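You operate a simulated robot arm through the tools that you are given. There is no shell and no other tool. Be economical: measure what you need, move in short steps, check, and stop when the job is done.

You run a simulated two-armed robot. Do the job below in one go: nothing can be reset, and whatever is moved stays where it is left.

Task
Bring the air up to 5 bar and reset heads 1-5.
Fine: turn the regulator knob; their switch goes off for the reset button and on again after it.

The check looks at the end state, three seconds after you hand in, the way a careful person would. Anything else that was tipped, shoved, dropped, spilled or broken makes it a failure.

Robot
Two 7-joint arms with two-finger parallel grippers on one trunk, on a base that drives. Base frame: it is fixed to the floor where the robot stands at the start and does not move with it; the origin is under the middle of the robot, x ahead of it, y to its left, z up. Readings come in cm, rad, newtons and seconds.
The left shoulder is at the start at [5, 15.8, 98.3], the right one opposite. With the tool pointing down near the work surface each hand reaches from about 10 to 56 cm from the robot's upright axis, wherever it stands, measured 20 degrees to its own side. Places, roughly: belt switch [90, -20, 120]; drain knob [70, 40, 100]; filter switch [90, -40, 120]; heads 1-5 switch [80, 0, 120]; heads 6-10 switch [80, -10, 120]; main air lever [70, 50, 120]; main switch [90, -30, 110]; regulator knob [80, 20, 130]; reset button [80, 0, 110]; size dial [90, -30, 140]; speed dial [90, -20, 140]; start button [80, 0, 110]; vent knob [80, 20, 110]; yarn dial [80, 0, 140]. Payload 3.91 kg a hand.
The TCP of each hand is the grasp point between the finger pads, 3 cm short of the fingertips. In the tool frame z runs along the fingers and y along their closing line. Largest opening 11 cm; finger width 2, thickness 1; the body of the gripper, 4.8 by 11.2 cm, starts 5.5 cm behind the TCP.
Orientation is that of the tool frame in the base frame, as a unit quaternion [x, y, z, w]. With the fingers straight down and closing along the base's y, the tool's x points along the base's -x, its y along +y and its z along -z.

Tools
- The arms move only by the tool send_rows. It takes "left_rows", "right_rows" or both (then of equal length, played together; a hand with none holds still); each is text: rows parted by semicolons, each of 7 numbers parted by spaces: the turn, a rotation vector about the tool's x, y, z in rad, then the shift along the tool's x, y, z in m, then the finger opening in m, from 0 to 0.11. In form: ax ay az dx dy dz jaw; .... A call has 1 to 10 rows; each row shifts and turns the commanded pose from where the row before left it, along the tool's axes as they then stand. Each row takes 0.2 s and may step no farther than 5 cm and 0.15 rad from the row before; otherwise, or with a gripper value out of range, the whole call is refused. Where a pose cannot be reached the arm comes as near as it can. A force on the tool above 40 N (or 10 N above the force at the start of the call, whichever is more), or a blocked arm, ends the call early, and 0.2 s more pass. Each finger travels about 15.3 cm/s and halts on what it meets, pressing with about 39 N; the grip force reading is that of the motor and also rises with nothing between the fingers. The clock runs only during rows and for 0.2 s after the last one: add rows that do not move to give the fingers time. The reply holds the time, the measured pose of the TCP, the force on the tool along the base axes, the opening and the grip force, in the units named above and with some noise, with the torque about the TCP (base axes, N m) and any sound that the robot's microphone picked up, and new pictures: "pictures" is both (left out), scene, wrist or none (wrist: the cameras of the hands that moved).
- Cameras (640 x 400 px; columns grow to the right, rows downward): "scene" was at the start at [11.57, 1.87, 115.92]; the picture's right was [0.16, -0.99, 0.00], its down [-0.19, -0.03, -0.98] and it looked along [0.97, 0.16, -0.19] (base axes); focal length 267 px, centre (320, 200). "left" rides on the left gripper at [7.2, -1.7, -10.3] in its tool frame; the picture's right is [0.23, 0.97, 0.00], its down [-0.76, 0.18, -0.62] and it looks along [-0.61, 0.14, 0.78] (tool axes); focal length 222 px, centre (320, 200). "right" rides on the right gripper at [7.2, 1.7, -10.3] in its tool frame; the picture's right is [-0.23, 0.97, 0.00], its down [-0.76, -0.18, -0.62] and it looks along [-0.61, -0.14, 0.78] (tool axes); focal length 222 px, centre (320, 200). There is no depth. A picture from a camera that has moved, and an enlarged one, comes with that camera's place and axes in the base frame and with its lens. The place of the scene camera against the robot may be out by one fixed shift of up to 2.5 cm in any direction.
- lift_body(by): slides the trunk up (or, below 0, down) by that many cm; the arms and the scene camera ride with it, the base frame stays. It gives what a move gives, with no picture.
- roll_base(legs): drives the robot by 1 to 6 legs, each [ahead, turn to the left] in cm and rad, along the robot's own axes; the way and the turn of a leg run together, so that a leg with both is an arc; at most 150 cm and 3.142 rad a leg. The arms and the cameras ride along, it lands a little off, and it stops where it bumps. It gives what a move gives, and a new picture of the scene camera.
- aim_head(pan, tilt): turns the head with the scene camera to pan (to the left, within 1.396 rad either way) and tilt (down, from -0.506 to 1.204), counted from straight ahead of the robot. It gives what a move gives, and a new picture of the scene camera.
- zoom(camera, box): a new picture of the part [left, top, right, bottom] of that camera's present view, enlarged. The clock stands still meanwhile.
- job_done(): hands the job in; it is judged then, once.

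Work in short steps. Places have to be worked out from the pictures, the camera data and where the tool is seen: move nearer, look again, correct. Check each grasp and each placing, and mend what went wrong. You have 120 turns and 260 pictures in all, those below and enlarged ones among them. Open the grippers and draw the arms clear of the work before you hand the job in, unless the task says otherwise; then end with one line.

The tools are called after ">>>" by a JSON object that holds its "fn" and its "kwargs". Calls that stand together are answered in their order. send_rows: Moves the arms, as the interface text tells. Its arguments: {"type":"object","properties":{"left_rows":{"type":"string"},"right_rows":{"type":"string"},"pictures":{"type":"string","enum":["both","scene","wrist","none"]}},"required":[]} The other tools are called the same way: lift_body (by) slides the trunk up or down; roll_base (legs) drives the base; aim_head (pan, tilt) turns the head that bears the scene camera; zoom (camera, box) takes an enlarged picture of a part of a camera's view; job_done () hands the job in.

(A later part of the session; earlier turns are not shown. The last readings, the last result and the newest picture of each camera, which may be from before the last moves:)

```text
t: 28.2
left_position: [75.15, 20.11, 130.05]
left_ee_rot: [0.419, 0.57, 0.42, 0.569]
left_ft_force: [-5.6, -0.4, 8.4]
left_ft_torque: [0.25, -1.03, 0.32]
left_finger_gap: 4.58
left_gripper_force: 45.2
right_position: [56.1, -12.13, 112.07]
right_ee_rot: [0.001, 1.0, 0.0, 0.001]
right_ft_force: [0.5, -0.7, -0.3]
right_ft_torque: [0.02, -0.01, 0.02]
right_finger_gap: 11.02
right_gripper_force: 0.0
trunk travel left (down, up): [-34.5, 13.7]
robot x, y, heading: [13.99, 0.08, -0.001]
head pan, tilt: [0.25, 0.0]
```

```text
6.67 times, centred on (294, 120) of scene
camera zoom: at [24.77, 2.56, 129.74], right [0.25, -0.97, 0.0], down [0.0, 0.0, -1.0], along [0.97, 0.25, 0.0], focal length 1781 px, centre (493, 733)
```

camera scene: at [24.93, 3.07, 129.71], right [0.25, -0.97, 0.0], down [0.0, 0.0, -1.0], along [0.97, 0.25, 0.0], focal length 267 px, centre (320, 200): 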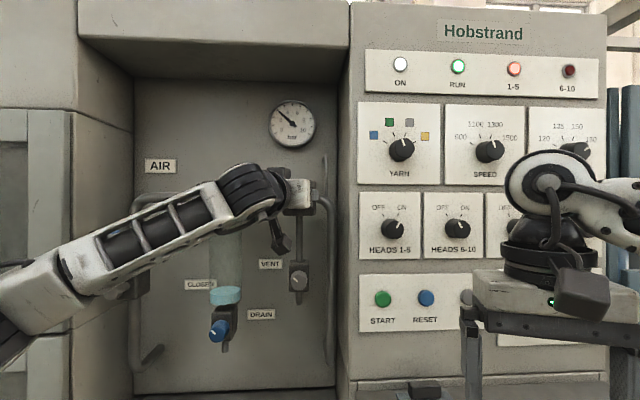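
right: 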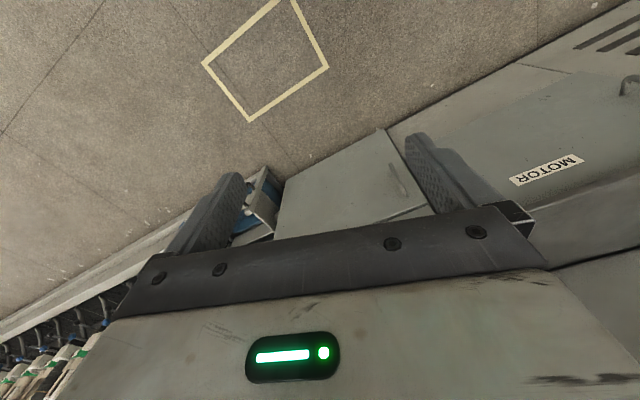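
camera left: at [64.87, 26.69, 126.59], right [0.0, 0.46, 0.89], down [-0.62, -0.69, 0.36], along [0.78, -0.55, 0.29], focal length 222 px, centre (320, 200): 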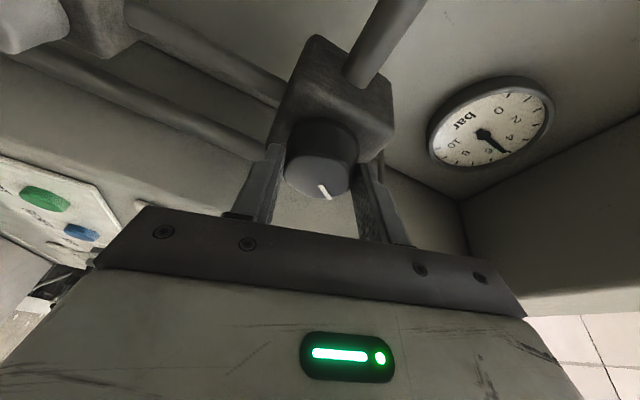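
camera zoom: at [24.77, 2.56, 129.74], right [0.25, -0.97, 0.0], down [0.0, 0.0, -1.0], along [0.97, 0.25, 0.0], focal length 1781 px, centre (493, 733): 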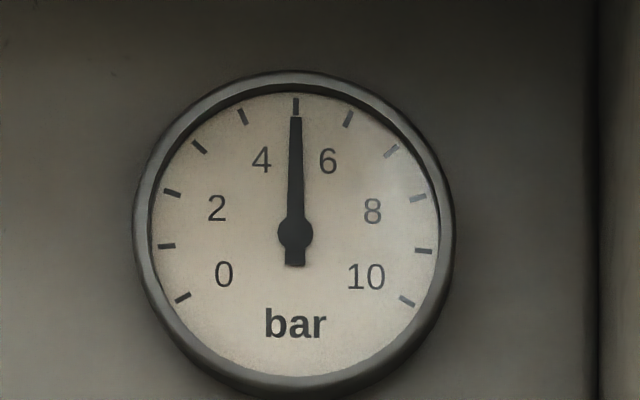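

Stable at 5.0 bar. I release and draw straight back.

>>> {"fn": "send_rows", "kwargs": {"left_rows": "0 0 0 0 0 0 0.05; 0 0 0 0 0 0 0.065; 0 0 0 0 0 -0.02 0.065; 0 0 0 0 0 -0.05 0.065; 0 0 0 0 0 -0.05 0.065; 0 0 0 0 0 -0.04 0.065; 0 0 0 0 0 0 0.065", "pictures": "scene"}}

>>> {"fn": "zoom", "kwargs": {"camera": "scene", "box": [254, 90, 334, 150]}}

```text
t: 29.8
left_position: [59.45, 19.86, 129.7]
left_ee_rot: [0.42, 0.57, 0.419, 0.568]
left_ft_force: [0.3, 0.2, 0.1]
left_ft_torque: [0.01, 0.01, 0.02]
left_finger_gap: 6.51
left_gripper_force: 0.0
right_position: [56.3, -12.09, 111.92]
right_ee_rot: [0.001, 1.0, 0.0, -0.001]
right_ft_force: [-1.0, 0.4, -0.1]
right_ft_torque: [0.0, -0.01, 0.03]
right_finger_gap: 11.02
right_gripper_force: 0.2
trunk travel left (down, up): [-34.5, 13.7]
robot x, y, heading: [13.72, 0.6, -0.001]
head pan, tilt: [0.25, 0.0]
camera scene: at [24.99, 2.59, 129.71], right [0.25, -0.97, 0.0], down [0.0, 0.0, -1.0], along [0.97, 0.25, 0.0], focal length 267 px, centre (320, 200)
```

scene: 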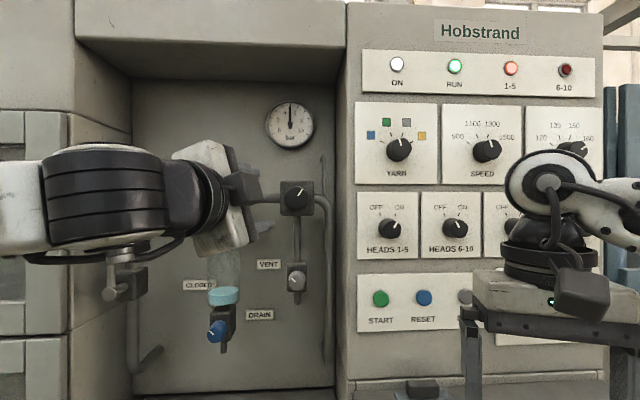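

```text
6.67 times, centred on (294, 120) of scene
camera zoom: at [24.99, 2.59, 129.71], right [0.25, -0.97, 0.0], down [0.0, 0.0, -1.0], along [0.97, 0.25, 0.0], focal length 1781 px, centre (493, 733)
```

zoom: 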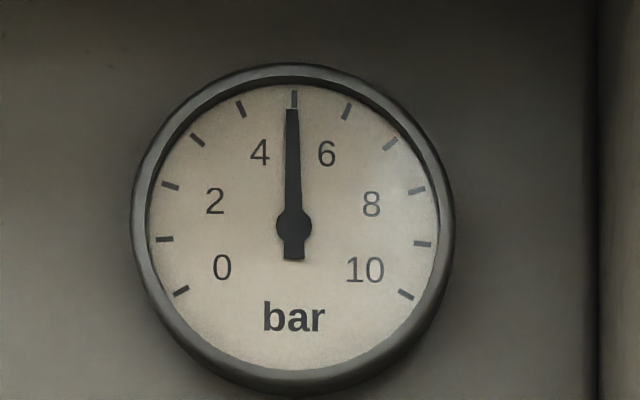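

Gauge stays at 5. Next the right hand: I swing it to point forward, to roughly [61, -12, 117].

>>> {"fn": "send_rows", "kwargs": {"right_rows": "0 -0.143 0 -0.005 0 0 0.08; 0 -0.143 0 -0.005 0 0 0.08; 0 -0.143 0 -0.005 0 0 0.08; 0 -0.143 0 -0.005 0 0 0.08; 0 -0.143 0 -0.005 0 0 0.08; 0 -0.143 0 -0.005 0 0 0.08; 0 -0.143 0 -0.01 0 0 0.08; 0 -0.143 0 -0.01 0 0 0.08; 0 -0.143 0 -0.01 0 0 0.08; 0 -0.143 0 -0.01 0 0 0.08", "pictures": "none"}}

>>> {"fn": "send_rows", "kwargs": {"right_rows": "0 -0.14 0 -0.02 0.03 0 0.08; 0 0 0 -0.02 0.04 0 0.08; 0 0 0 0 0.04 0 0.08; 0 0 0 0 0 0 0.08"}}

```text
t: 32.0
left_position: [59.54, 20.0, 129.73]
left_ee_rot: [0.42, 0.571, 0.419, 0.568]
left_ft_force: [-0.9, -0.3, -0.2]
left_ft_torque: [0.03, 0.0, 0.05]
left_finger_gap: 6.51
left_gripper_force: 0.1
right_position: [60.83, -12.18, 116.6]
right_ee_rot: [0.001, 0.755, -0.001, 0.656]
right_ft_force: [-0.2, 0.2, 0.3]
right_ft_torque: [-0.01, 0.01, 0.01]
right_finger_gap: 8.02
right_gripper_force: 0.1
trunk travel left (down, up): [-34.5, 13.7]
robot x, y, heading: [13.97, -0.35, -0.001]
head pan, tilt: [0.25, 0.0]
```

```text
t: 33.0
left_position: [59.64, 19.85, 129.64]
left_ee_rot: [0.42, 0.57, 0.419, 0.568]
left_ft_force: [0.4, 0.4, 0.3]
left_ft_torque: [0.02, 0.02, 0.01]
left_finger_gap: 6.5
left_gripper_force: 0.0
right_position: [61.14, -1.25, 120.5]
right_ee_rot: [0.001, 0.707, -0.001, 0.707]
right_ft_force: [0.0, 0.2, 0.0]
right_ft_torque: [0.01, -0.01, 0.01]
right_finger_gap: 8.0
right_gripper_force: 0.0
trunk travel left (down, up): [-34.5, 13.7]
robot x, y, heading: [14.17, 0.17, -0.002]
head pan, tilt: [0.25, 0.0]
camera scene: at [24.98, 2.57, 129.71], right [0.25, -0.97, 0.0], down [0.0, 0.0, -1.0], along [0.97, 0.25, 0.0], focal length 267 px, centre (320, 200)
camera right: at [50.91, 0.53, 113.29], right [0.0, 0.97, 0.23], down [-0.62, -0.18, 0.76], along [0.78, -0.14, 0.61], focal length 222 px, centre (320, 200)
```

scene: 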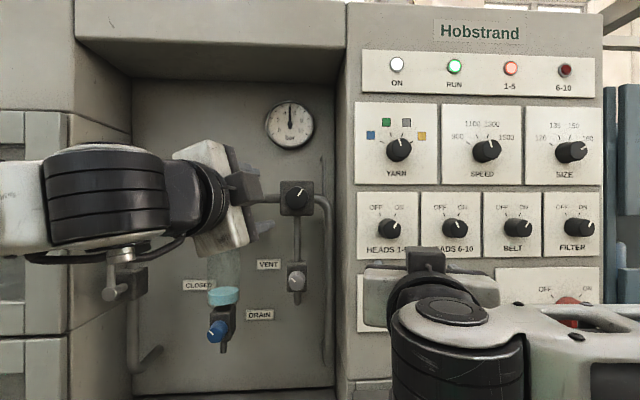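
right: 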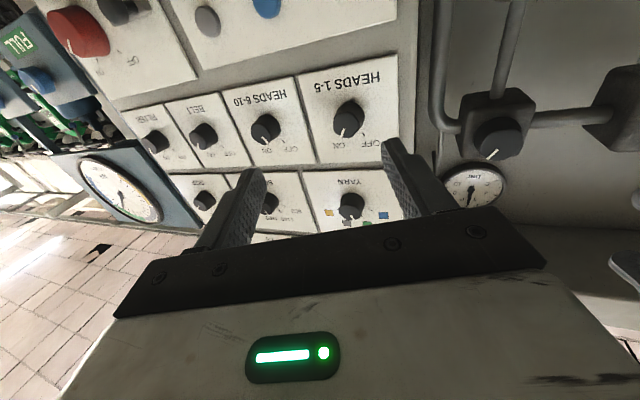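

The heads 1-5 knob lies near [77, 2, 123]. I move in front of it at x 68 and look again.

>>> {"fn": "send_rows", "kwargs": {"right_rows": "0 0 0 -0.027 0.033 0 0.08; 0 0 0 0 0 0.035 0.08; 0 0 0 0 0 0.035 0.08; 0 0 0 0 0 0 0.08", "pictures": "none"}}

>>> {"fn": "zoom", "kwargs": {"camera": "right", "box": [240, 60, 400, 160]}}

>>> {"fn": "zoom", "kwargs": {"camera": "scene", "box": [340, 180, 468, 260]}}

```text
t: 34.0
left_position: [59.54, 19.98, 129.82]
left_ee_rot: [0.419, 0.571, 0.42, 0.568]
left_ft_force: [-0.4, -0.4, -0.3]
left_ft_torque: [0.01, 0.01, 0.0]
left_finger_gap: 6.5
left_gripper_force: 0.2
right_position: [68.16, 2.21, 123.05]
right_ee_rot: [0.001, 0.708, -0.001, 0.707]
right_ft_force: [-0.3, -0.5, -0.1]
right_ft_torque: [0.03, -0.02, 0.0]
right_finger_gap: 8.01
right_gripper_force: 0.0
trunk travel left (down, up): [-34.5, 13.7]
robot x, y, heading: [13.67, 0.06, 0.0]
head pan, tilt: [0.25, 0.0]
```

```text
4.00 times, centred on (320, 110) of right
camera zoom: at [57.9, 3.78, 115.9], right [0.0, 0.97, 0.23], down [-0.62, -0.18, 0.76], along [0.78, -0.14, 0.61], focal length 888 px, centre (320, 560)
```

zoom: 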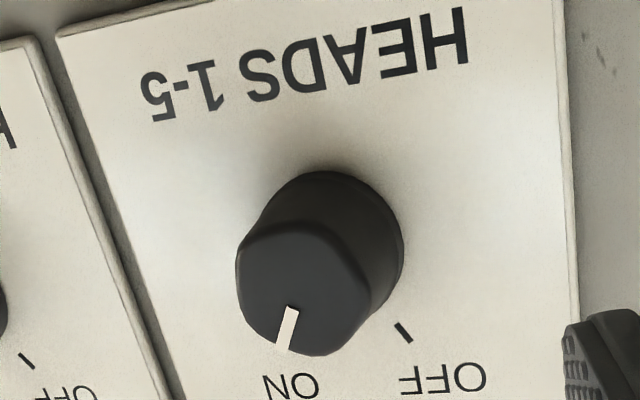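

```text
5.00 times, centred on (404, 220) of scene
camera zoom: at [24.97, 2.59, 129.71], right [0.25, -0.97, 0.0], down [0.0, 0.0, -1.0], along [0.97, 0.25, 0.0], focal length 1336 px, centre (-100, 100)
```

zoom: 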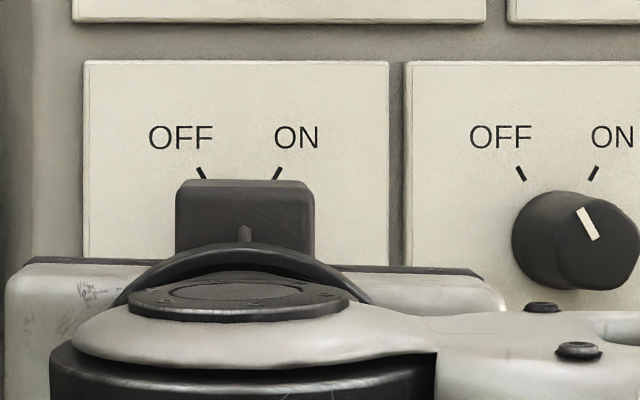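

The panel is yawed about 0.3 rad (faces -x,-y), as the knob's side shows. I yaw the hand to match and line up on the knob's axis (face ≈ [77, 1.8, 123.2]) with jaws at 6 cm.

>>> {"fn": "send_rows", "kwargs": {"right_rows": "-0.1 0 0 0 -0.01 -0.007 0.06; -0.1 0 0 0 -0.01 0 0.06; -0.1 0 0 -0.0015 -0.01 0 0.06; 0 0 0 0 0 0.02 0.06; 0 0 0 0 0 0 0.06", "pictures": "wrist"}}

>>> {"fn": "zoom", "kwargs": {"camera": "right", "box": [240, 90, 400, 190]}}

```text
t: 35.2
left_position: [59.44, 20.02, 129.72]
left_ee_rot: [0.421, 0.57, 0.419, 0.568]
left_ft_force: [0.2, -0.3, 1.0]
left_ft_torque: [-0.01, 0.02, -0.02]
left_finger_gap: 6.48
left_gripper_force: 0.0
right_position: [69.79, -0.28, 123.55]
right_ee_rot: [-0.106, 0.7, 0.106, 0.699]
right_ft_force: [-0.2, -0.7, -0.7]
right_ft_torque: [-0.01, 0.01, 0.0]
right_finger_gap: 6.02
right_gripper_force: 0.1
trunk travel left (down, up): [-34.5, 13.7]
robot x, y, heading: [14.0, -0.43, 0.0]
head pan, tilt: [0.25, 0.0]
camera right: at [59.43, -1.69, 116.13], right [-0.29, 0.93, 0.23], down [-0.54, -0.35, 0.76], along [0.79, 0.1, 0.61], focal length 222 px, centre (320, 200)
```

right: 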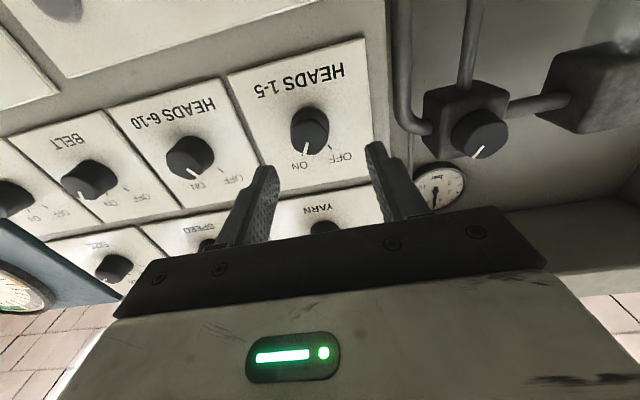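

```text
4.00 times, centred on (320, 140) of right
camera zoom: at [59.43, -1.69, 116.13], right [-0.29, 0.93, 0.23], down [-0.54, -0.35, 0.76], along [0.79, 0.1, 0.61], focal length 888 px, centre (320, 440)
```

zoom: 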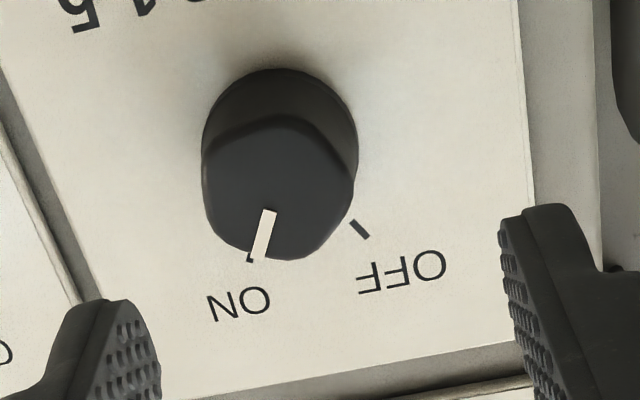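

Rays intersect at knob face ≈ [78.8, 1.5, 124]. I shift -0.95 cm sideways, up 0.4 and advance 4 cm, then check.

>>> {"fn": "send_rows", "kwargs": {"right_rows": "0 0 0 -0.004 -0.0095 0 0.06; 0 0 0 0 0 0.02 0.06; 0 0 0 0 0 0.02 0.06; 0 0 0 0 0 0 0.06", "pictures": "wrist"}}

```text
t: 36.2
left_position: [59.45, 19.98, 129.62]
left_ee_rot: [0.42, 0.57, 0.419, 0.568]
left_ft_force: [-0.3, 0.3, -0.4]
left_ft_torque: [-0.03, 0.01, -0.02]
left_finger_gap: 6.51
left_gripper_force: 0.0
right_position: [73.9, 0.15, 123.71]
right_ee_rot: [-0.105, 0.699, 0.105, 0.699]
right_ft_force: [-0.2, 1.1, -0.2]
right_ft_torque: [0.03, 0.0, 0.06]
right_finger_gap: 6.01
right_gripper_force: 0.0
trunk travel left (down, up): [-34.5, 13.7]
robot x, y, heading: [14.04, 0.05, 0.006]
head pan, tilt: [0.25, 0.0]
camera right: at [63.54, -1.28, 116.54], right [-0.29, 0.93, 0.23], down [-0.54, -0.35, 0.76], along [0.79, 0.1, 0.61], focal length 222 px, centre (320, 200)
```

right: 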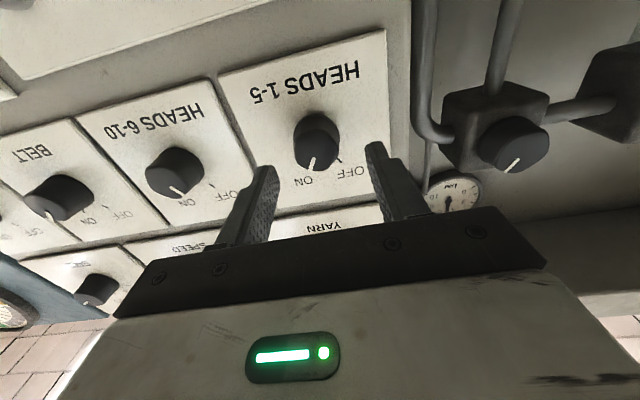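

Lateral error is small (-0.35 cm). I correct it and advance 3 cm, watching for contact.

>>> {"fn": "send_rows", "kwargs": {"right_rows": "0 0 0 0 -0.003 0.01 0.06; 0 0 0 0 0 0.01 0.06; 0 0 0 0 0 0.01 0.06; 0 0 0 0 0 0 0.06", "pictures": "none"}}

>>> {"fn": "zoom", "kwargs": {"camera": "right", "box": [220, 80, 420, 205]}}

```text
t: 37.2
left_position: [59.6, 19.96, 129.68]
left_ee_rot: [0.42, 0.57, 0.42, 0.568]
left_ft_force: [-0.7, -0.4, 0.3]
left_ft_torque: [0.02, 0.02, 0.02]
left_finger_gap: 6.51
left_gripper_force: 0.0
right_position: [76.93, 0.68, 123.8]
right_ee_rot: [-0.105, 0.7, 0.106, 0.698]
right_ft_force: [1.0, -1.1, -0.8]
right_ft_torque: [0.02, -0.02, 0.01]
right_finger_gap: 6.01
right_gripper_force: 0.0
trunk travel left (down, up): [-34.5, 13.7]
robot x, y, heading: [13.8, -0.09, 0.0]
head pan, tilt: [0.25, 0.0]
```

```text
3.20 times, centred on (320, 142) of right
camera zoom: at [66.48, -0.84, 116.55], right [-0.29, 0.93, 0.23], down [-0.54, -0.35, 0.76], along [0.79, 0.09, 0.61], focal length 711 px, centre (320, 384)
```

zoom: 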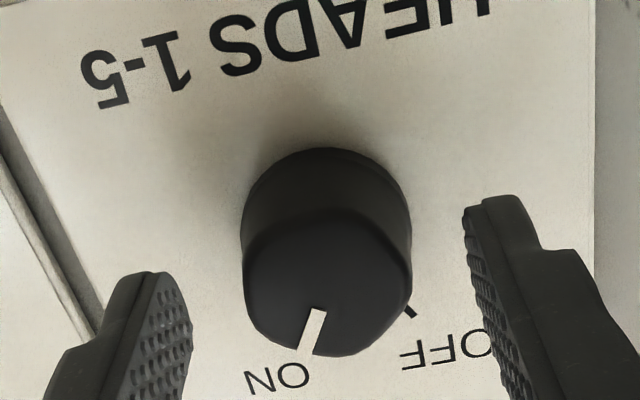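

The knob is centred between the fingers and, by its size growth, the tips seem already ~1.5 cm beyond its face. I close to test the grip.

>>> {"fn": "send_rows", "kwargs": {"right_rows": "0 0 0 0 0 0 0.045; 0 0 0 0 0 0 0.035; 0 0 0 0 0 0 0.028; 0 0 0 0 0 0 0.025; 0 0 0 0 0 0 0.025", "pictures": "wrist"}}

```text
t: 38.4
left_position: [59.54, 19.94, 129.74]
left_ee_rot: [0.419, 0.571, 0.419, 0.568]
left_ft_force: [0.0, -1.0, -0.5]
left_ft_torque: [-0.02, -0.01, 0.03]
left_finger_gap: 6.49
left_gripper_force: 0.0
right_position: [76.81, 0.58, 123.85]
right_ee_rot: [-0.106, 0.699, 0.106, 0.699]
right_ft_force: [0.3, 0.8, 0.2]
right_ft_torque: [-0.02, -0.05, 0.11]
right_finger_gap: 3.56
right_gripper_force: 44.9
trunk travel left (down, up): [-34.5, 13.7]
robot x, y, heading: [13.75, 0.25, 0.004]
head pan, tilt: [0.25, 0.0]
camera right: at [66.46, -0.8, 116.54], right [-0.29, 0.93, 0.23], down [-0.54, -0.35, 0.76], along [0.79, 0.1, 0.61], focal length 222 px, centre (320, 200)
```

right: 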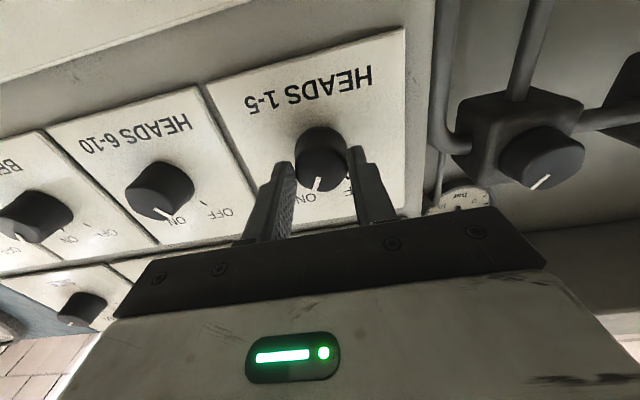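

Gripped at 3.6 cm, centred. I turn it counterclockwise about 1.0 rad toward OFF.

>>> {"fn": "send_rows", "kwargs": {"right_rows": "0 0 -0.13 0 0 0 0.025; 0 0 -0.13 0 0 0 0.025; 0 0 -0.13 0 0 0 0.025; 0 0 -0.13 0 0 0 0.025; 0 0 -0.13 0 0 0 0.025; 0 0 -0.13 0 0 0 0.025; 0 0 -0.13 0 0 0 0.025; 0 0 -0.13 0 0 0 0.025; 0 0 0 0 0 0 0.025"}}

>>> {"fn": "zoom", "kwargs": {"camera": "right", "box": [220, 80, 420, 205]}}

```text
t: 40.4
left_position: [59.53, 20.0, 129.7]
left_ee_rot: [0.42, 0.57, 0.419, 0.569]
left_ft_force: [0.3, 0.5, -0.4]
left_ft_torque: [-0.01, -0.03, 0.02]
left_finger_gap: 6.51
left_gripper_force: 0.0
right_position: [76.76, 0.36, 123.9]
right_ee_rot: [-0.438, 0.555, -0.258, 0.659]
right_ft_force: [8.4, -4.6, 10.6]
right_ft_torque: [0.1, -0.26, 0.08]
right_finger_gap: 3.52
right_gripper_force: 45.3
trunk travel left (down, up): [-34.5, 13.7]
robot x, y, heading: [13.89, -0.2, 0.0]
head pan, tilt: [0.25, 0.0]
camera scene: at [25.0, 2.51, 129.72], right [0.25, -0.97, 0.0], down [0.0, 0.0, -1.0], along [0.97, 0.25, 0.0], focal length 267 px, centre (320, 200)
camera right: at [68.57, -7.73, 118.75], right [-0.2, 0.66, -0.72], down [-0.76, 0.36, 0.54], along [0.62, 0.66, 0.43], focal length 222 px, centre (320, 200)
```

scene: 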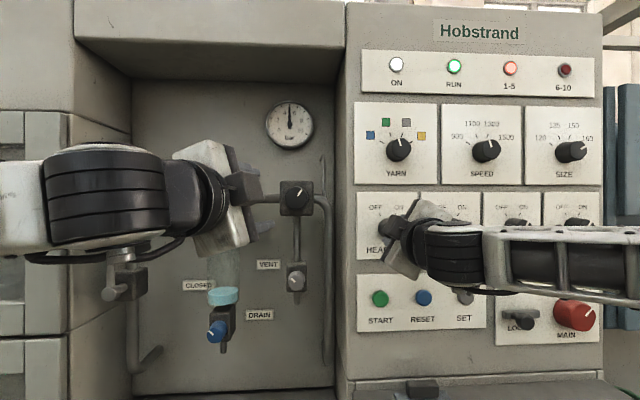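
right: 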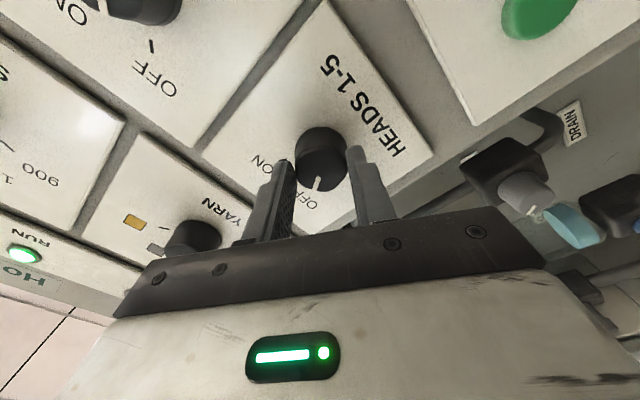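

```text
3.20 times, centred on (320, 142) of right
camera zoom: at [68.57, -7.73, 118.75], right [-0.2, 0.66, -0.72], down [-0.76, 0.36, 0.54], along [0.62, 0.66, 0.43], focal length 711 px, centre (320, 384)
```

zoom: 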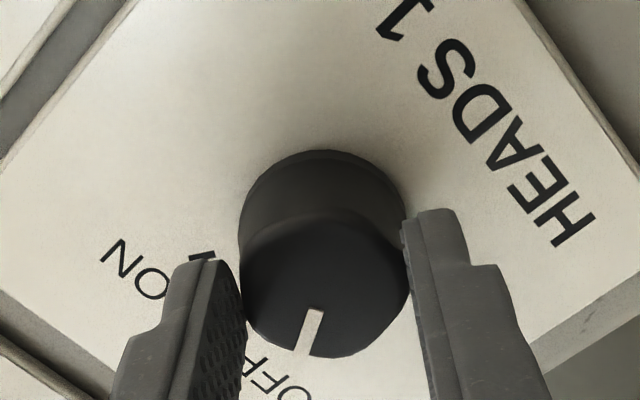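

The pointer is at OFF. I release, back straight off, and rotate the hand back level.

>>> {"fn": "send_rows", "kwargs": {"right_rows": "0 0 0 0 0 0 0.04; 0 0 0 0 0 0 0.055; 0 0 0 0 0 0 0.055; 0 0 0 0 0 -0.04 0.055; 0 0 0 0 0 -0.04 0.055; 0 0 0 0 0 -0.03 0.05; 0 0 0.13 0 0 0 0.03; 0 0 0.13 0 0 0 0.02; 0 0 0.13 0 0 0 0.01; 0 0 0.13 0 0 0 0", "pictures": "none"}}

>>> {"fn": "send_rows", "kwargs": {"right_rows": "0 0 0.13 0.02 0 0 0; 0 0 0.13 0.02 0 0 0; 0 0 0.13 0.02 0 0 0; 0 0 0.13 0.02 0 0 0; 0 0 0 0.02 -0.02 0 0; 0 0 0 0.02 -0.02 0 0; 0 0 0 0 0 0 0"}}

```text
t: 42.6
left_position: [59.55, 20.02, 129.66]
left_ee_rot: [0.42, 0.57, 0.419, 0.568]
left_ft_force: [-0.4, -0.3, 0.2]
left_ft_torque: [-0.02, -0.01, 0.01]
left_finger_gap: 6.5
left_gripper_force: 0.1
right_position: [66.27, -2.65, 123.74]
right_ee_rot: [-0.281, 0.649, -0.077, 0.703]
right_ft_force: [-0.6, -1.2, 0.6]
right_ft_torque: [0.0, 0.0, 0.0]
right_finger_gap: 0.01
right_gripper_force: 38.5
trunk travel left (down, up): [-34.5, 13.7]
robot x, y, heading: [13.89, -0.16, -0.001]
head pan, tilt: [0.25, 0.0]
```

```text
t: 44.2
left_position: [59.48, 20.04, 129.7]
left_ee_rot: [0.419, 0.571, 0.419, 0.569]
left_ft_force: [-0.1, -0.2, -0.1]
left_ft_torque: [0.03, 0.01, -0.03]
left_finger_gap: 6.48
left_gripper_force: 0.1
right_position: [68.81, -12.21, 115.27]
right_ee_rot: [-0.137, 0.696, 0.088, 0.699]
right_ft_force: [0.7, 0.9, -1.1]
right_ft_torque: [-0.01, -0.01, 0.02]
right_finger_gap: 0.01
right_gripper_force: 37.8
right hand out of reach, approached as far as the arm can: row 4, 5, 6
trunk travel left (down, up): [-34.5, 13.7]
robot x, y, heading: [14.0, -0.27, -0.0]
head pan, tilt: [0.25, 0.0]
camera scene: at [24.96, 2.63, 129.71], right [0.25, -0.97, 0.0], down [0.0, 0.0, -1.0], along [0.97, 0.25, 0.0], focal length 267 px, centre (320, 200)
camera right: at [58.7, -14.36, 108.11], right [-0.31, 0.94, 0.16], down [-0.55, -0.31, 0.78], along [0.78, 0.15, 0.61], focal length 222 px, centre (320, 200)
```

scene: 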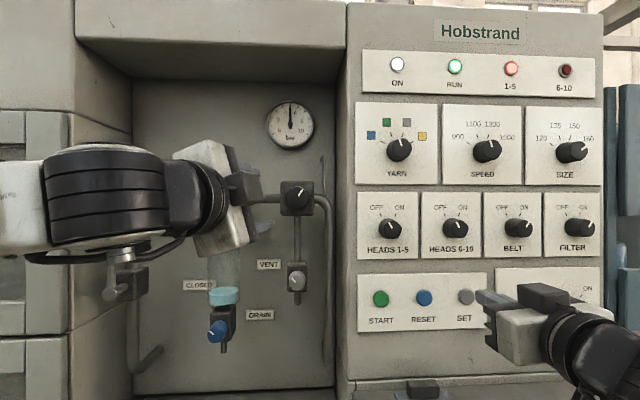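
right: 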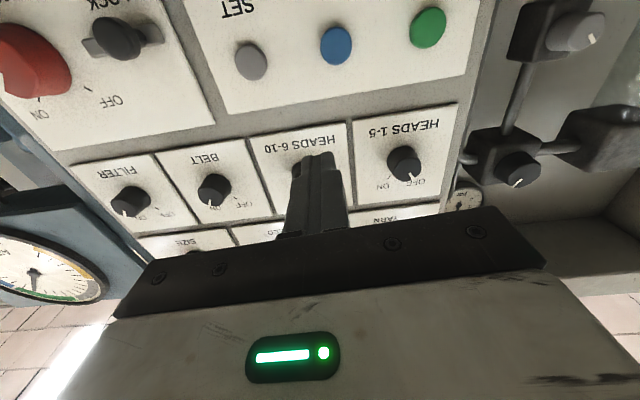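

I check the switch's position and the lamp closely; the arm is a bit cramped here so I'll also back the base a few cm.

>>> {"fn": "zoom", "kwargs": {"camera": "scene", "box": [350, 180, 510, 340]}}

>>> {"fn": "roll_base", "kwargs": {"legs": [[-8, 0]]}}

```text
2.50 times, centred on (430, 260) of scene
camera zoom: at [24.96, 2.63, 129.71], right [0.25, -0.97, 0.0], down [0.0, 0.0, -1.0], along [0.97, 0.25, 0.0], focal length 668 px, centre (45, 50)
```

zoom: 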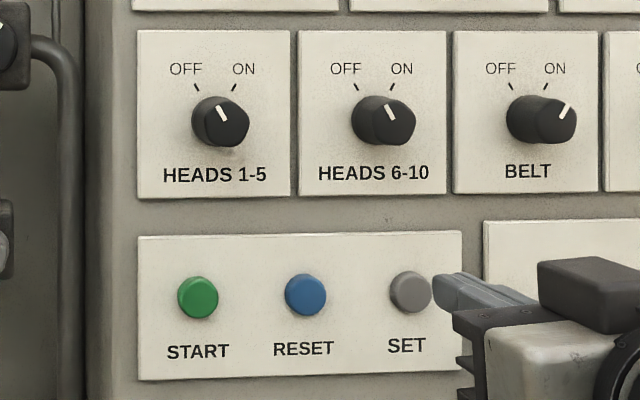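

```text
t: 45.2
left_position: [51.49, 19.92, 129.78]
left_ee_rot: [0.42, 0.57, 0.419, 0.568]
left_ft_force: [0.2, 0.4, 0.0]
left_ft_torque: [-0.02, 0.0, -0.02]
left_finger_gap: 6.5
left_gripper_force: 0.1
right_position: [60.9, -12.27, 115.43]
right_ee_rot: [-0.135, 0.696, 0.088, 0.699]
right_ft_force: [0.1, 0.1, 0.0]
right_ft_torque: [0.02, 0.02, 0.01]
right_finger_gap: 0.0
right_gripper_force: 38.1
trunk travel left (down, up): [-34.5, 13.7]
robot x, y, heading: [6.04, -0.09, 0.002]
head pan, tilt: [0.25, 0.0]
camera scene: at [16.96, 2.6, 129.72], right [0.25, -0.97, 0.0], down [0.0, 0.0, -1.0], along [0.97, 0.25, 0.0], focal length 267 px, centre (320, 200)
```

scene: 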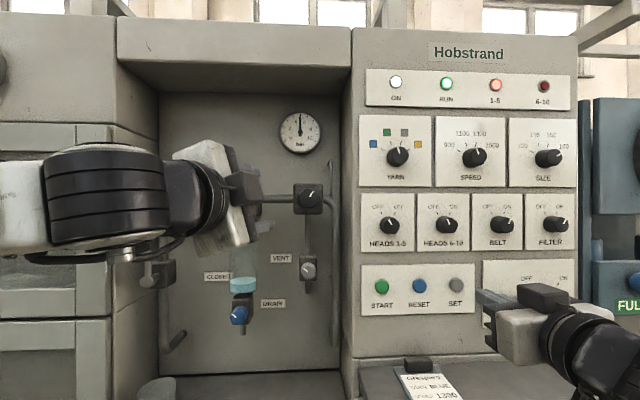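

Heads 1-5 is OFF. The reset button sits near [81.8, -5.2, 110]. I level the roll and approach with closed fingers to ~9 cm in front.

>>> {"fn": "send_rows", "kwargs": {"right_rows": "0 0 0.065 0.026 0 0 0; 0 0 0 0.026 0.004 0 0; 0 0 0 0 0 0.04 0; 0 0 0 0 0 0.04 0; 0 0 0 0 0 0 0", "pictures": "wrist"}}

```text
t: 46.4
left_position: [51.6, 19.91, 129.77]
left_ee_rot: [0.42, 0.571, 0.419, 0.568]
left_ft_force: [0.0, -0.4, -0.7]
left_ft_torque: [-0.02, 0.0, 0.0]
left_finger_gap: 6.5
left_gripper_force: 0.0
right_position: [68.13, -12.49, 111.11]
right_ee_rot: [-0.113, 0.7, 0.111, 0.696]
right_ft_force: [0.5, -0.8, -0.4]
right_ft_torque: [0.02, 0.01, -0.01]
right_finger_gap: 0.0
right_gripper_force: 38.2
right hand out of reach, approached as far as the arm can: row 1, 2, 3, 4
trunk travel left (down, up): [-34.5, 13.7]
robot x, y, heading: [6.04, 0.24, -0.001]
head pan, tilt: [0.25, 0.0]
camera right: at [57.81, -14.09, 103.94], right [-0.3, 0.93, 0.23], down [-0.53, -0.36, 0.77], along [0.79, 0.11, 0.6], focal length 222 px, centre (320, 200)
```

right: 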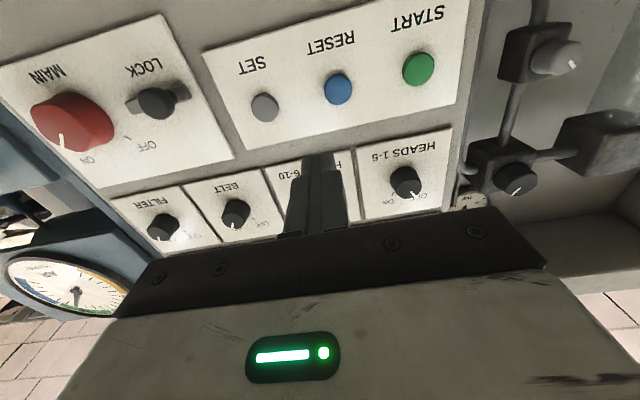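

The arm reports a reach limit here with the shoulder at this height. I pull the hand back and up, then lower the trunk 12 cm so the geometry matches the earlier comfortable one.

>>> {"fn": "send_rows", "kwargs": {"right_rows": "0 0 0 0 0 -0.04 0; 0 0 0 -0.03 0.02 -0.03 0; 0 0 0 -0.04 0.02 0 0; 0 0 0 -0.04 0.02 0 0; 0 0 0 0 0 0 0", "pictures": "none"}}

>>> {"fn": "lift_body", "kwargs": {"by": -12}}

>>> {"fn": "aim_head", "kwargs": {"pan": 0.1, "tilt": 0.1}}

```text
t: 47.6
left_position: [51.64, 20.03, 129.77]
left_ee_rot: [0.421, 0.57, 0.419, 0.568]
left_ft_force: [0.4, 0.2, 0.5]
left_ft_torque: [-0.01, 0.0, 0.0]
left_finger_gap: 6.49
left_gripper_force: 0.0
right_position: [59.79, -8.87, 122.11]
right_ee_rot: [-0.112, 0.701, 0.11, 0.696]
right_ft_force: [-0.7, -0.4, 0.9]
right_ft_torque: [0.0, 0.0, 0.01]
right_finger_gap: 0.01
right_gripper_force: 37.9
trunk travel left (down, up): [-34.5, 13.7]
robot x, y, heading: [5.92, 0.17, -0.002]
head pan, tilt: [0.25, 0.0]
```

```text
t: 49.1
left_position: [51.63, 19.91, 117.69]
left_ee_rot: [0.421, 0.57, 0.42, 0.568]
left_ft_force: [-0.1, 0.2, 0.3]
left_ft_torque: [-0.03, 0.01, -0.01]
left_finger_gap: 6.49
left_gripper_force: 0.0
right_position: [59.77, -8.9, 110.14]
right_ee_rot: [-0.112, 0.701, 0.111, 0.696]
right_ft_force: [-0.1, -0.2, -0.6]
right_ft_torque: [0.01, 0.0, -0.01]
right_finger_gap: 0.01
right_gripper_force: 38.0
trunk travel left (down, up): [-22.5, 25.7]
robot x, y, heading: [6.2, -0.03, -0.0]
head pan, tilt: [0.25, 0.0]
```

```text
t: 49.8
left_position: [51.58, 20.1, 117.68]
left_ee_rot: [0.421, 0.57, 0.42, 0.568]
left_ft_force: [1.4, 0.7, -0.7]
left_ft_torque: [-0.03, 0.01, 0.02]
left_finger_gap: 6.52
left_gripper_force: 0.1
right_position: [59.87, -8.71, 110.1]
right_ee_rot: [-0.113, 0.701, 0.11, 0.696]
right_ft_force: [0.0, 0.8, -0.4]
right_ft_torque: [-0.04, -0.01, -0.01]
right_finger_gap: 0.0
right_gripper_force: 37.6
trunk travel left (down, up): [-22.5, 25.7]
robot x, y, heading: [5.79, -0.05, -0.003]
head pan, tilt: [0.099, 0.099]
camera scene: at [17.47, 1.3, 116.81], right [0.1, -0.99, 0.0], down [-0.1, -0.01, -1.0], along [0.99, 0.1, -0.1], focal length 267 px, centre (320, 200)
```

scene: 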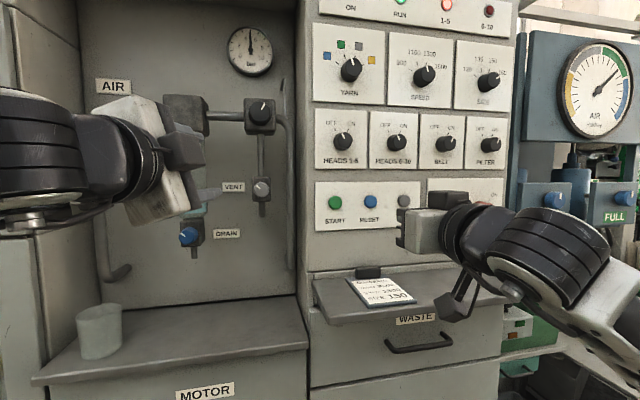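

Now z matches. I shift sideways -3 cm and advance 12 cm, then look through the wrist camera.

>>> {"fn": "send_rows", "kwargs": {"right_rows": "0 0 0 0 -0.03 0 0; 0 0 0 0 0 0.04 0; 0 0 0 0 0 0.04 0; 0 0 0 0 0 0.04 0; 0 0 0 0 0 0 0"}}

```text
t: 51.0
left_position: [51.6, 20.0, 117.72]
left_ee_rot: [0.42, 0.571, 0.419, 0.568]
left_ft_force: [-0.2, -0.4, 0.3]
left_ft_torque: [0.01, -0.02, -0.02]
left_finger_gap: 6.49
left_gripper_force: 0.1
right_position: [72.07, -7.96, 109.9]
right_ee_rot: [-0.112, 0.701, 0.11, 0.696]
right_ft_force: [-0.9, -0.1, 0.1]
right_ft_torque: [-0.02, -0.02, -0.02]
right_finger_gap: 0.01
right_gripper_force: 37.6
trunk travel left (down, up): [-22.5, 25.7]
robot x, y, heading: [6.06, -0.08, -0.001]
head pan, tilt: [0.099, 0.099]
camera scene: at [17.48, 1.29, 116.8], right [0.1, -1.0, 0.0], down [-0.1, -0.01, -1.0], along [0.99, 0.1, -0.1], focal length 267 px, centre (320, 200)
camera right: at [61.62, -9.71, 102.66], right [-0.3, 0.93, 0.23], down [-0.53, -0.36, 0.77], along [0.79, 0.11, 0.6], focal length 222 px, centre (320, 200)
```

scene: 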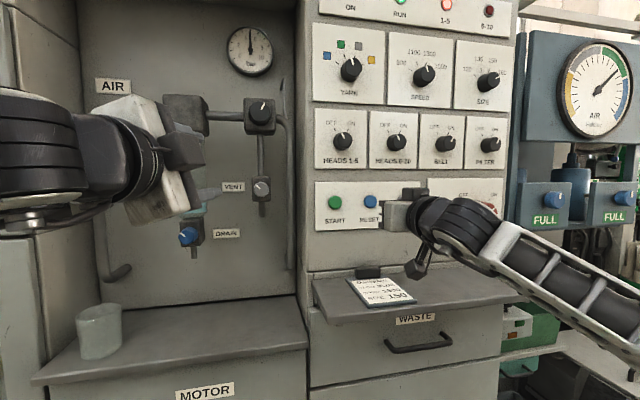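
right: 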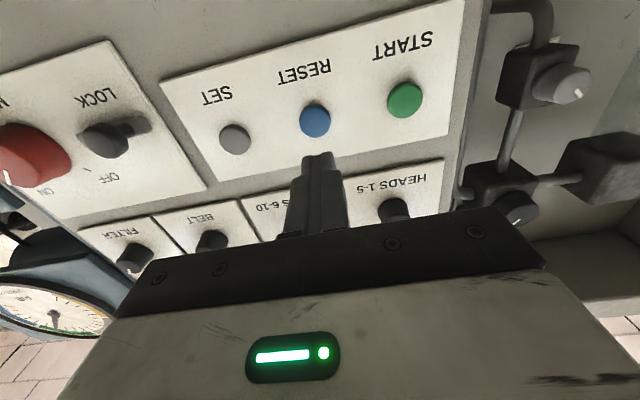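

The button is nearly on axis (0.45 cm to the -y side, maybe slightly low). I correct and advance 5 cm.

>>> {"fn": "send_rows", "kwargs": {"right_rows": "0 0 0 0.003 -0.004 0.025 0; 0 0 0 0 0 0.025 0; 0 0 0 0 0 0 0", "pictures": "none"}}

>>> {"fn": "zoom", "kwargs": {"camera": "right", "box": [220, 80, 420, 205]}}

>>> {"fn": "zoom", "kwargs": {"camera": "scene", "box": [320, 160, 448, 240]}}

```text
t: 51.8
left_position: [51.62, 20.04, 117.68]
left_ee_rot: [0.421, 0.57, 0.419, 0.568]
left_ft_force: [1.0, 0.0, -0.4]
left_ft_torque: [0.02, -0.03, -0.03]
left_finger_gap: 6.52
left_gripper_force: 0.0
right_position: [76.93, -6.74, 109.39]
right_ee_rot: [-0.112, 0.701, 0.11, 0.696]
right_ft_force: [-0.3, -0.3, 0.0]
right_ft_torque: [-0.02, 0.04, -0.04]
right_finger_gap: 0.0
right_gripper_force: 37.7
trunk travel left (down, up): [-22.5, 25.7]
robot x, y, heading: [6.25, -0.02, 0.003]
head pan, tilt: [0.099, 0.099]
```

```text
3.20 times, centred on (320, 142) of right
camera zoom: at [66.5, -8.5, 102.25], right [-0.3, 0.93, 0.23], down [-0.53, -0.36, 0.77], along [0.79, 0.11, 0.6], focal length 711 px, centre (320, 384)
```

zoom: 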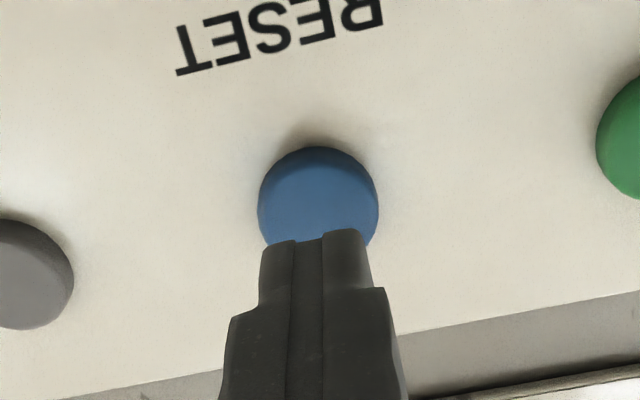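

```text
5.00 times, centred on (384, 200) of scene
camera zoom: at [17.47, 1.29, 116.8], right [0.1, -1.0, 0.0], down [-0.1, -0.01, -1.0], along [0.99, 0.1, -0.1], focal length 1336 px, centre (0, 200)
```

zoom: 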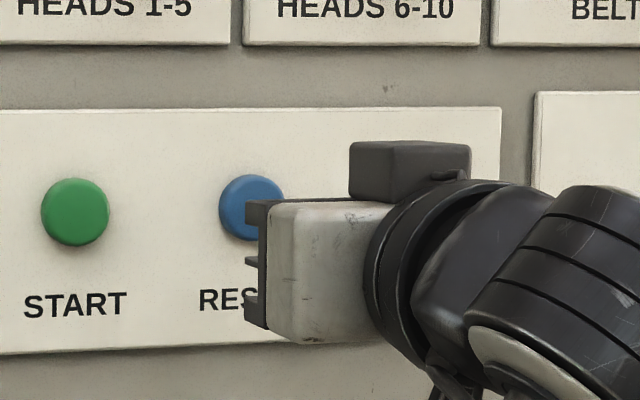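

On axis with the button, about 3.7 cm ahead of the tips. I advance and press gently in small steps.

>>> {"fn": "send_rows", "kwargs": {"right_rows": "0 0 0 0 0 0.015 0; 0 0 0 0 0 0.015 0; 0 0 0 0 0 0.004 0; 0 0 0 0 0 0.003 0", "pictures": "none"}}

>>> {"fn": "zoom", "kwargs": {"camera": "right", "box": [220, 80, 420, 205]}}

>>> {"fn": "zoom", "kwargs": {"camera": "scene", "box": [320, 0, 520, 125]}}

```text
t: 52.8
left_position: [51.54, 20.02, 117.73]
left_ee_rot: [0.42, 0.57, 0.419, 0.568]
left_ft_force: [0.2, 0.2, -0.2]
left_ft_torque: [0.01, -0.04, 0.06]
left_finger_gap: 6.5
left_gripper_force: 0.0
right_position: [80.5, -5.68, 109.71]
right_ee_rot: [-0.113, 0.701, 0.11, 0.695]
right_ft_force: [-1.2, 0.2, -0.5]
right_ft_torque: [0.0, -0.03, 0.02]
right_finger_gap: 0.0
right_gripper_force: 37.7
trunk travel left (down, up): [-22.5, 25.7]
robot x, y, heading: [5.96, -0.1, -0.001]
head pan, tilt: [0.099, 0.099]
```

```text
3.20 times, centred on (320, 142) of right
camera zoom: at [70.05, -7.27, 102.51], right [-0.3, 0.93, 0.23], down [-0.53, -0.36, 0.77], along [0.79, 0.11, 0.6], focal length 711 px, centre (320, 384)
```

zoom: 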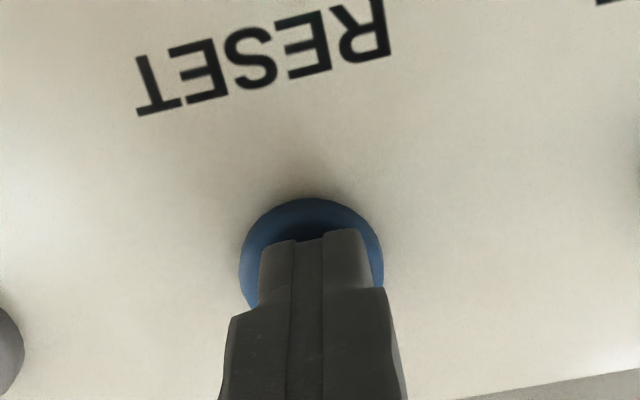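

```text
3.20 times, centred on (420, 62) of scene
camera zoom: at [17.46, 1.28, 116.8], right [0.1, -1.0, 0.0], down [-0.1, -0.01, -1.0], along [0.99, 0.1, -0.1], focal length 855 px, centre (0, 640)
```

zoom: 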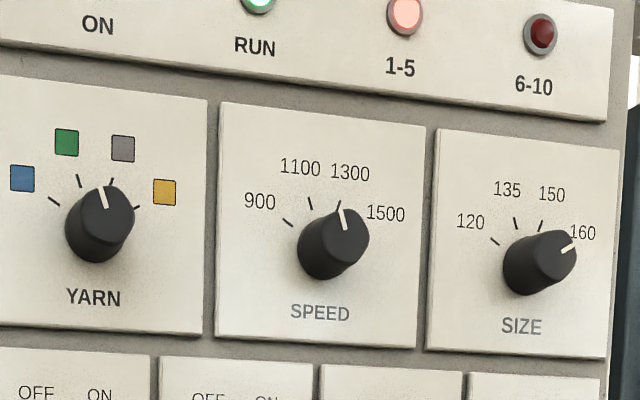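

Just about touching the button. I press on in 3–4 mm steps and hold.

>>> {"fn": "send_rows", "kwargs": {"right_rows": "0 0 0 0 0 0.003 0; 0 0 0 0 0 0.003 0; 0 0 0 0 0 0.003 0; 0 0 0 0 0 0.003 0; 0 0 0 0 0 0 0", "pictures": "none"}}

>>> {"fn": "zoom", "kwargs": {"camera": "scene", "box": [320, 0, 520, 125]}}

```text
t: 53.7
left_position: [51.22, 19.79, 117.78]
left_ee_rot: [0.421, 0.569, 0.419, 0.569]
left_ft_force: [-0.5, -0.1, -0.9]
left_ft_torque: [0.02, 0.01, 0.01]
left_finger_gap: 6.5
left_gripper_force: 0.1
right_position: [80.91, -5.3, 109.66]
right_ee_rot: [-0.112, 0.701, 0.11, 0.695]
right_ft_force: [-24.8, -7.5, -4.2]
right_ft_torque: [0.02, 0.04, 0.02]
right_finger_gap: 0.02
right_gripper_force: 37.5
trunk travel left (down, up): [-22.5, 25.7]
robot x, y, heading: [5.78, -0.37, -0.001]
head pan, tilt: [0.099, 0.099]
heard: click
stopped in row 4 (right hand): the force on the tool passed its limit at 44 N (the readings are from after the stop); the commanded pose is now the measured one
```

```text
3.20 times, centred on (420, 62) of scene
camera zoom: at [17.13, 1.15, 116.84], right [0.1, -1.0, 0.0], down [-0.1, -0.01, -1.0], along [0.99, 0.1, -0.1], focal length 855 px, centre (0, 640)
```

zoom: 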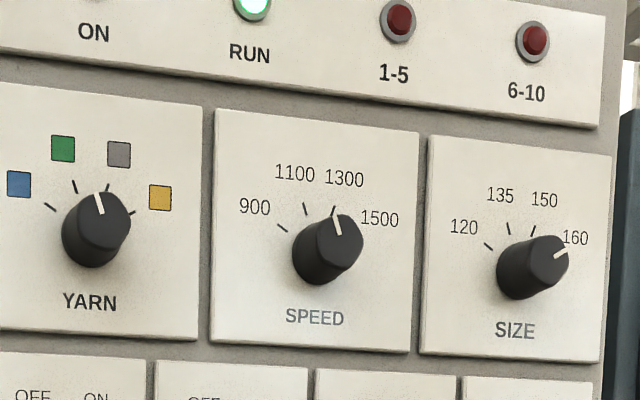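

Click heard and lamp 1-5 is out. I draw back, raise the trunk and roll forward again for the switch.

>>> {"fn": "send_rows", "kwargs": {"right_rows": "0 0 0 0 0 -0.01 0; 0 0 0 0 0 -0.04 0; 0 0 0 0 0 -0.05 0; 0 0 0 0 0 -0.05 0; 0 0 0 0 0 -0.05 0; 0 0 0 0 0 0 0", "pictures": "none"}}

>>> {"fn": "lift_body", "kwargs": {"by": 12}}

>>> {"fn": "roll_base", "kwargs": {"legs": [[8, 0]]}}

```text
t: 55.1
left_position: [51.55, 20.03, 117.79]
left_ee_rot: [0.421, 0.57, 0.419, 0.568]
left_ft_force: [0.3, 0.2, -0.5]
left_ft_torque: [0.0, 0.0, 0.02]
left_finger_gap: 6.5
left_gripper_force: 0.0
right_position: [62.5, -11.62, 109.62]
right_ee_rot: [-0.112, 0.703, 0.11, 0.694]
right_ft_force: [0.5, 0.6, -0.3]
right_ft_torque: [0.01, 0.0, 0.0]
right_finger_gap: 0.01
right_gripper_force: 37.4
trunk travel left (down, up): [-22.5, 25.7]
robot x, y, heading: [5.67, -0.19, -0.001]
head pan, tilt: [0.099, 0.099]
```

```text
t: 56.6
left_position: [51.46, 19.88, 129.7]
left_ee_rot: [0.42, 0.57, 0.419, 0.568]
left_ft_force: [0.3, 0.6, 0.9]
left_ft_torque: [-0.01, 0.01, -0.04]
left_finger_gap: 6.49
left_gripper_force: 0.1
right_position: [62.51, -11.53, 121.53]
right_ee_rot: [-0.112, 0.702, 0.11, 0.695]
right_ft_force: [0.4, 0.5, 0.2]
right_ft_torque: [-0.01, -0.02, 0.0]
right_finger_gap: 0.01
right_gripper_force: 37.7
trunk travel left (down, up): [-34.5, 13.7]
robot x, y, heading: [5.73, -0.01, -0.001]
head pan, tilt: [0.099, 0.099]
```

```text
t: 57.7
left_position: [59.58, 19.92, 129.67]
left_ee_rot: [0.42, 0.57, 0.419, 0.568]
left_ft_force: [-0.4, 0.3, 0.1]
left_ft_torque: [0.0, -0.01, -0.03]
left_finger_gap: 6.52
left_gripper_force: 0.0
right_position: [70.67, -11.55, 121.65]
right_ee_rot: [-0.112, 0.703, 0.11, 0.694]
right_ft_force: [-0.3, 0.1, -0.4]
right_ft_torque: [-0.01, -0.02, -0.03]
right_finger_gap: 0.0
right_gripper_force: 37.2
trunk travel left (down, up): [-34.5, 13.7]
robot x, y, heading: [13.99, -0.06, 0.003]
head pan, tilt: [0.099, 0.099]
camera scene: at [25.53, 1.27, 128.79], right [0.1, -1.0, 0.0], down [-0.1, -0.01, -0.99], along [0.99, 0.1, -0.1], focal length 267 px, centre (320, 200)
```

scene: 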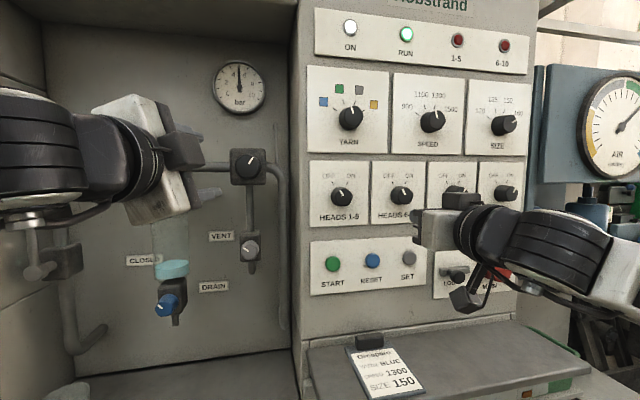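

I move in front of the heads 1-5 knob (pre-grip point [70.6, -1.5, 123.85]), open the jaws and roll the hand by -1.04 rad as at the release.

>>> {"fn": "send_rows", "kwargs": {"right_rows": "0 0 0 -0.022 0.03 0 0.02; 0 0 0 0 0.033 0.01 0.04; 0 0 -0.13 0 0.0325 0.02 0.06; 0 0 -0.13 0 0 0 0.06; 0 0 -0.13 0 0 0 0.06; 0 0 -0.13 0 0 0 0.06; 0 0 -0.13 0 0 0 0.06; 0 0 -0.13 0 0 0 0.06; 0 0 -0.13 0 0 0 0.06; 0 0 -0.13 0 0 0 0.06", "pictures": "none"}}

>>> {"fn": "zoom", "kwargs": {"camera": "right", "box": [220, 80, 420, 205]}}

```text
t: 59.9
left_position: [59.59, 20.06, 129.83]
left_ee_rot: [0.42, 0.57, 0.419, 0.568]
left_ft_force: [-0.4, 0.2, -0.3]
left_ft_torque: [-0.03, -0.01, 0.0]
left_finger_gap: 6.51
left_gripper_force: 0.0
right_position: [70.47, -1.47, 123.75]
right_ee_rot: [-0.447, 0.553, -0.25, 0.657]
right_ft_force: [0.0, -0.2, 0.1]
right_ft_torque: [0.01, 0.02, -0.01]
right_finger_gap: 5.98
right_gripper_force: 0.0
trunk travel left (down, up): [-34.5, 13.7]
robot x, y, heading: [13.71, 0.12, 0.0]
head pan, tilt: [0.099, 0.099]
```

```text
3.20 times, centred on (320, 142) of right
camera zoom: at [62.29, -9.87, 118.81], right [-0.22, 0.65, -0.73], down [-0.76, 0.35, 0.54], along [0.61, 0.68, 0.42], focal length 711 px, centre (320, 384)
```

zoom: 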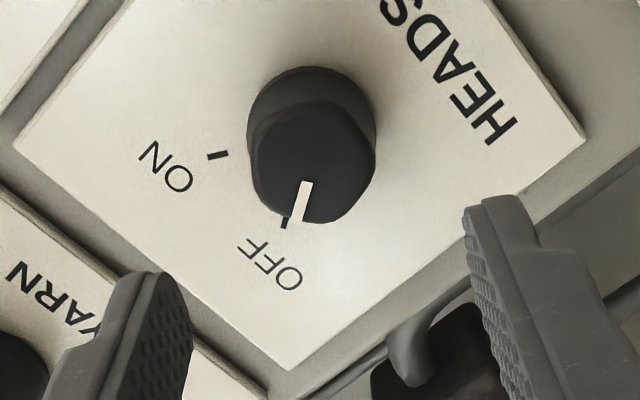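

The knob at OFF is well centred. I advance 6.5 cm and grip.

>>> {"fn": "send_rows", "kwargs": {"right_rows": "0 0 0 0 0 0.03 0.06; 0 0 0 0 0 0.025 0.06; 0 0 0 0 0 0.01 0.06; 0 0 0 0 0 0 0.05; 0 0 0 0 0 0 0.04; 0 0 0 0 0 0 0.03; 0 0 0 0 0 0 0.025; 0 0 0 0 0 0 0.025", "pictures": "none"}}

>>> {"fn": "zoom", "kwargs": {"camera": "right", "box": [220, 80, 420, 205]}}

```text
t: 61.7
left_position: [59.51, 19.94, 129.78]
left_ee_rot: [0.419, 0.57, 0.42, 0.568]
left_ft_force: [0.0, 0.5, -0.1]
left_ft_torque: [-0.01, 0.01, 0.03]
left_finger_gap: 6.51
left_gripper_force: 0.0
right_position: [76.71, 0.31, 123.92]
right_ee_rot: [-0.445, 0.553, -0.251, 0.658]
right_ft_force: [8.8, -0.4, 13.3]
right_ft_torque: [0.1, -0.34, -0.27]
right_finger_gap: 3.51
right_gripper_force: 44.8
trunk travel left (down, up): [-34.5, 13.7]
robot x, y, heading: [13.95, 0.35, 0.002]
head pan, tilt: [0.099, 0.099]
```

```text
3.20 times, centred on (320, 142) of right
camera zoom: at [68.52, -7.93, 118.91], right [-0.22, 0.65, -0.73], down [-0.76, 0.35, 0.54], along [0.61, 0.67, 0.42], focal length 711 px, centre (320, 384)
```

zoom: 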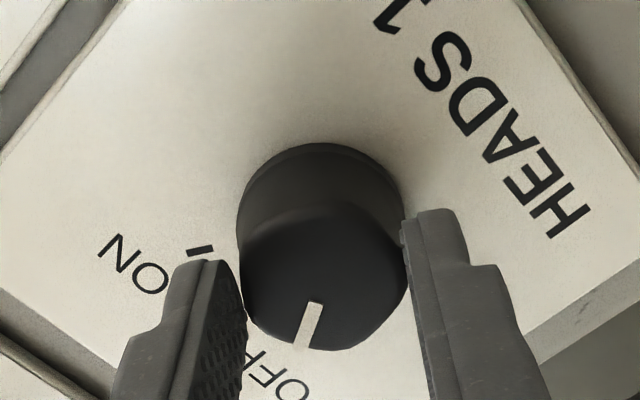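

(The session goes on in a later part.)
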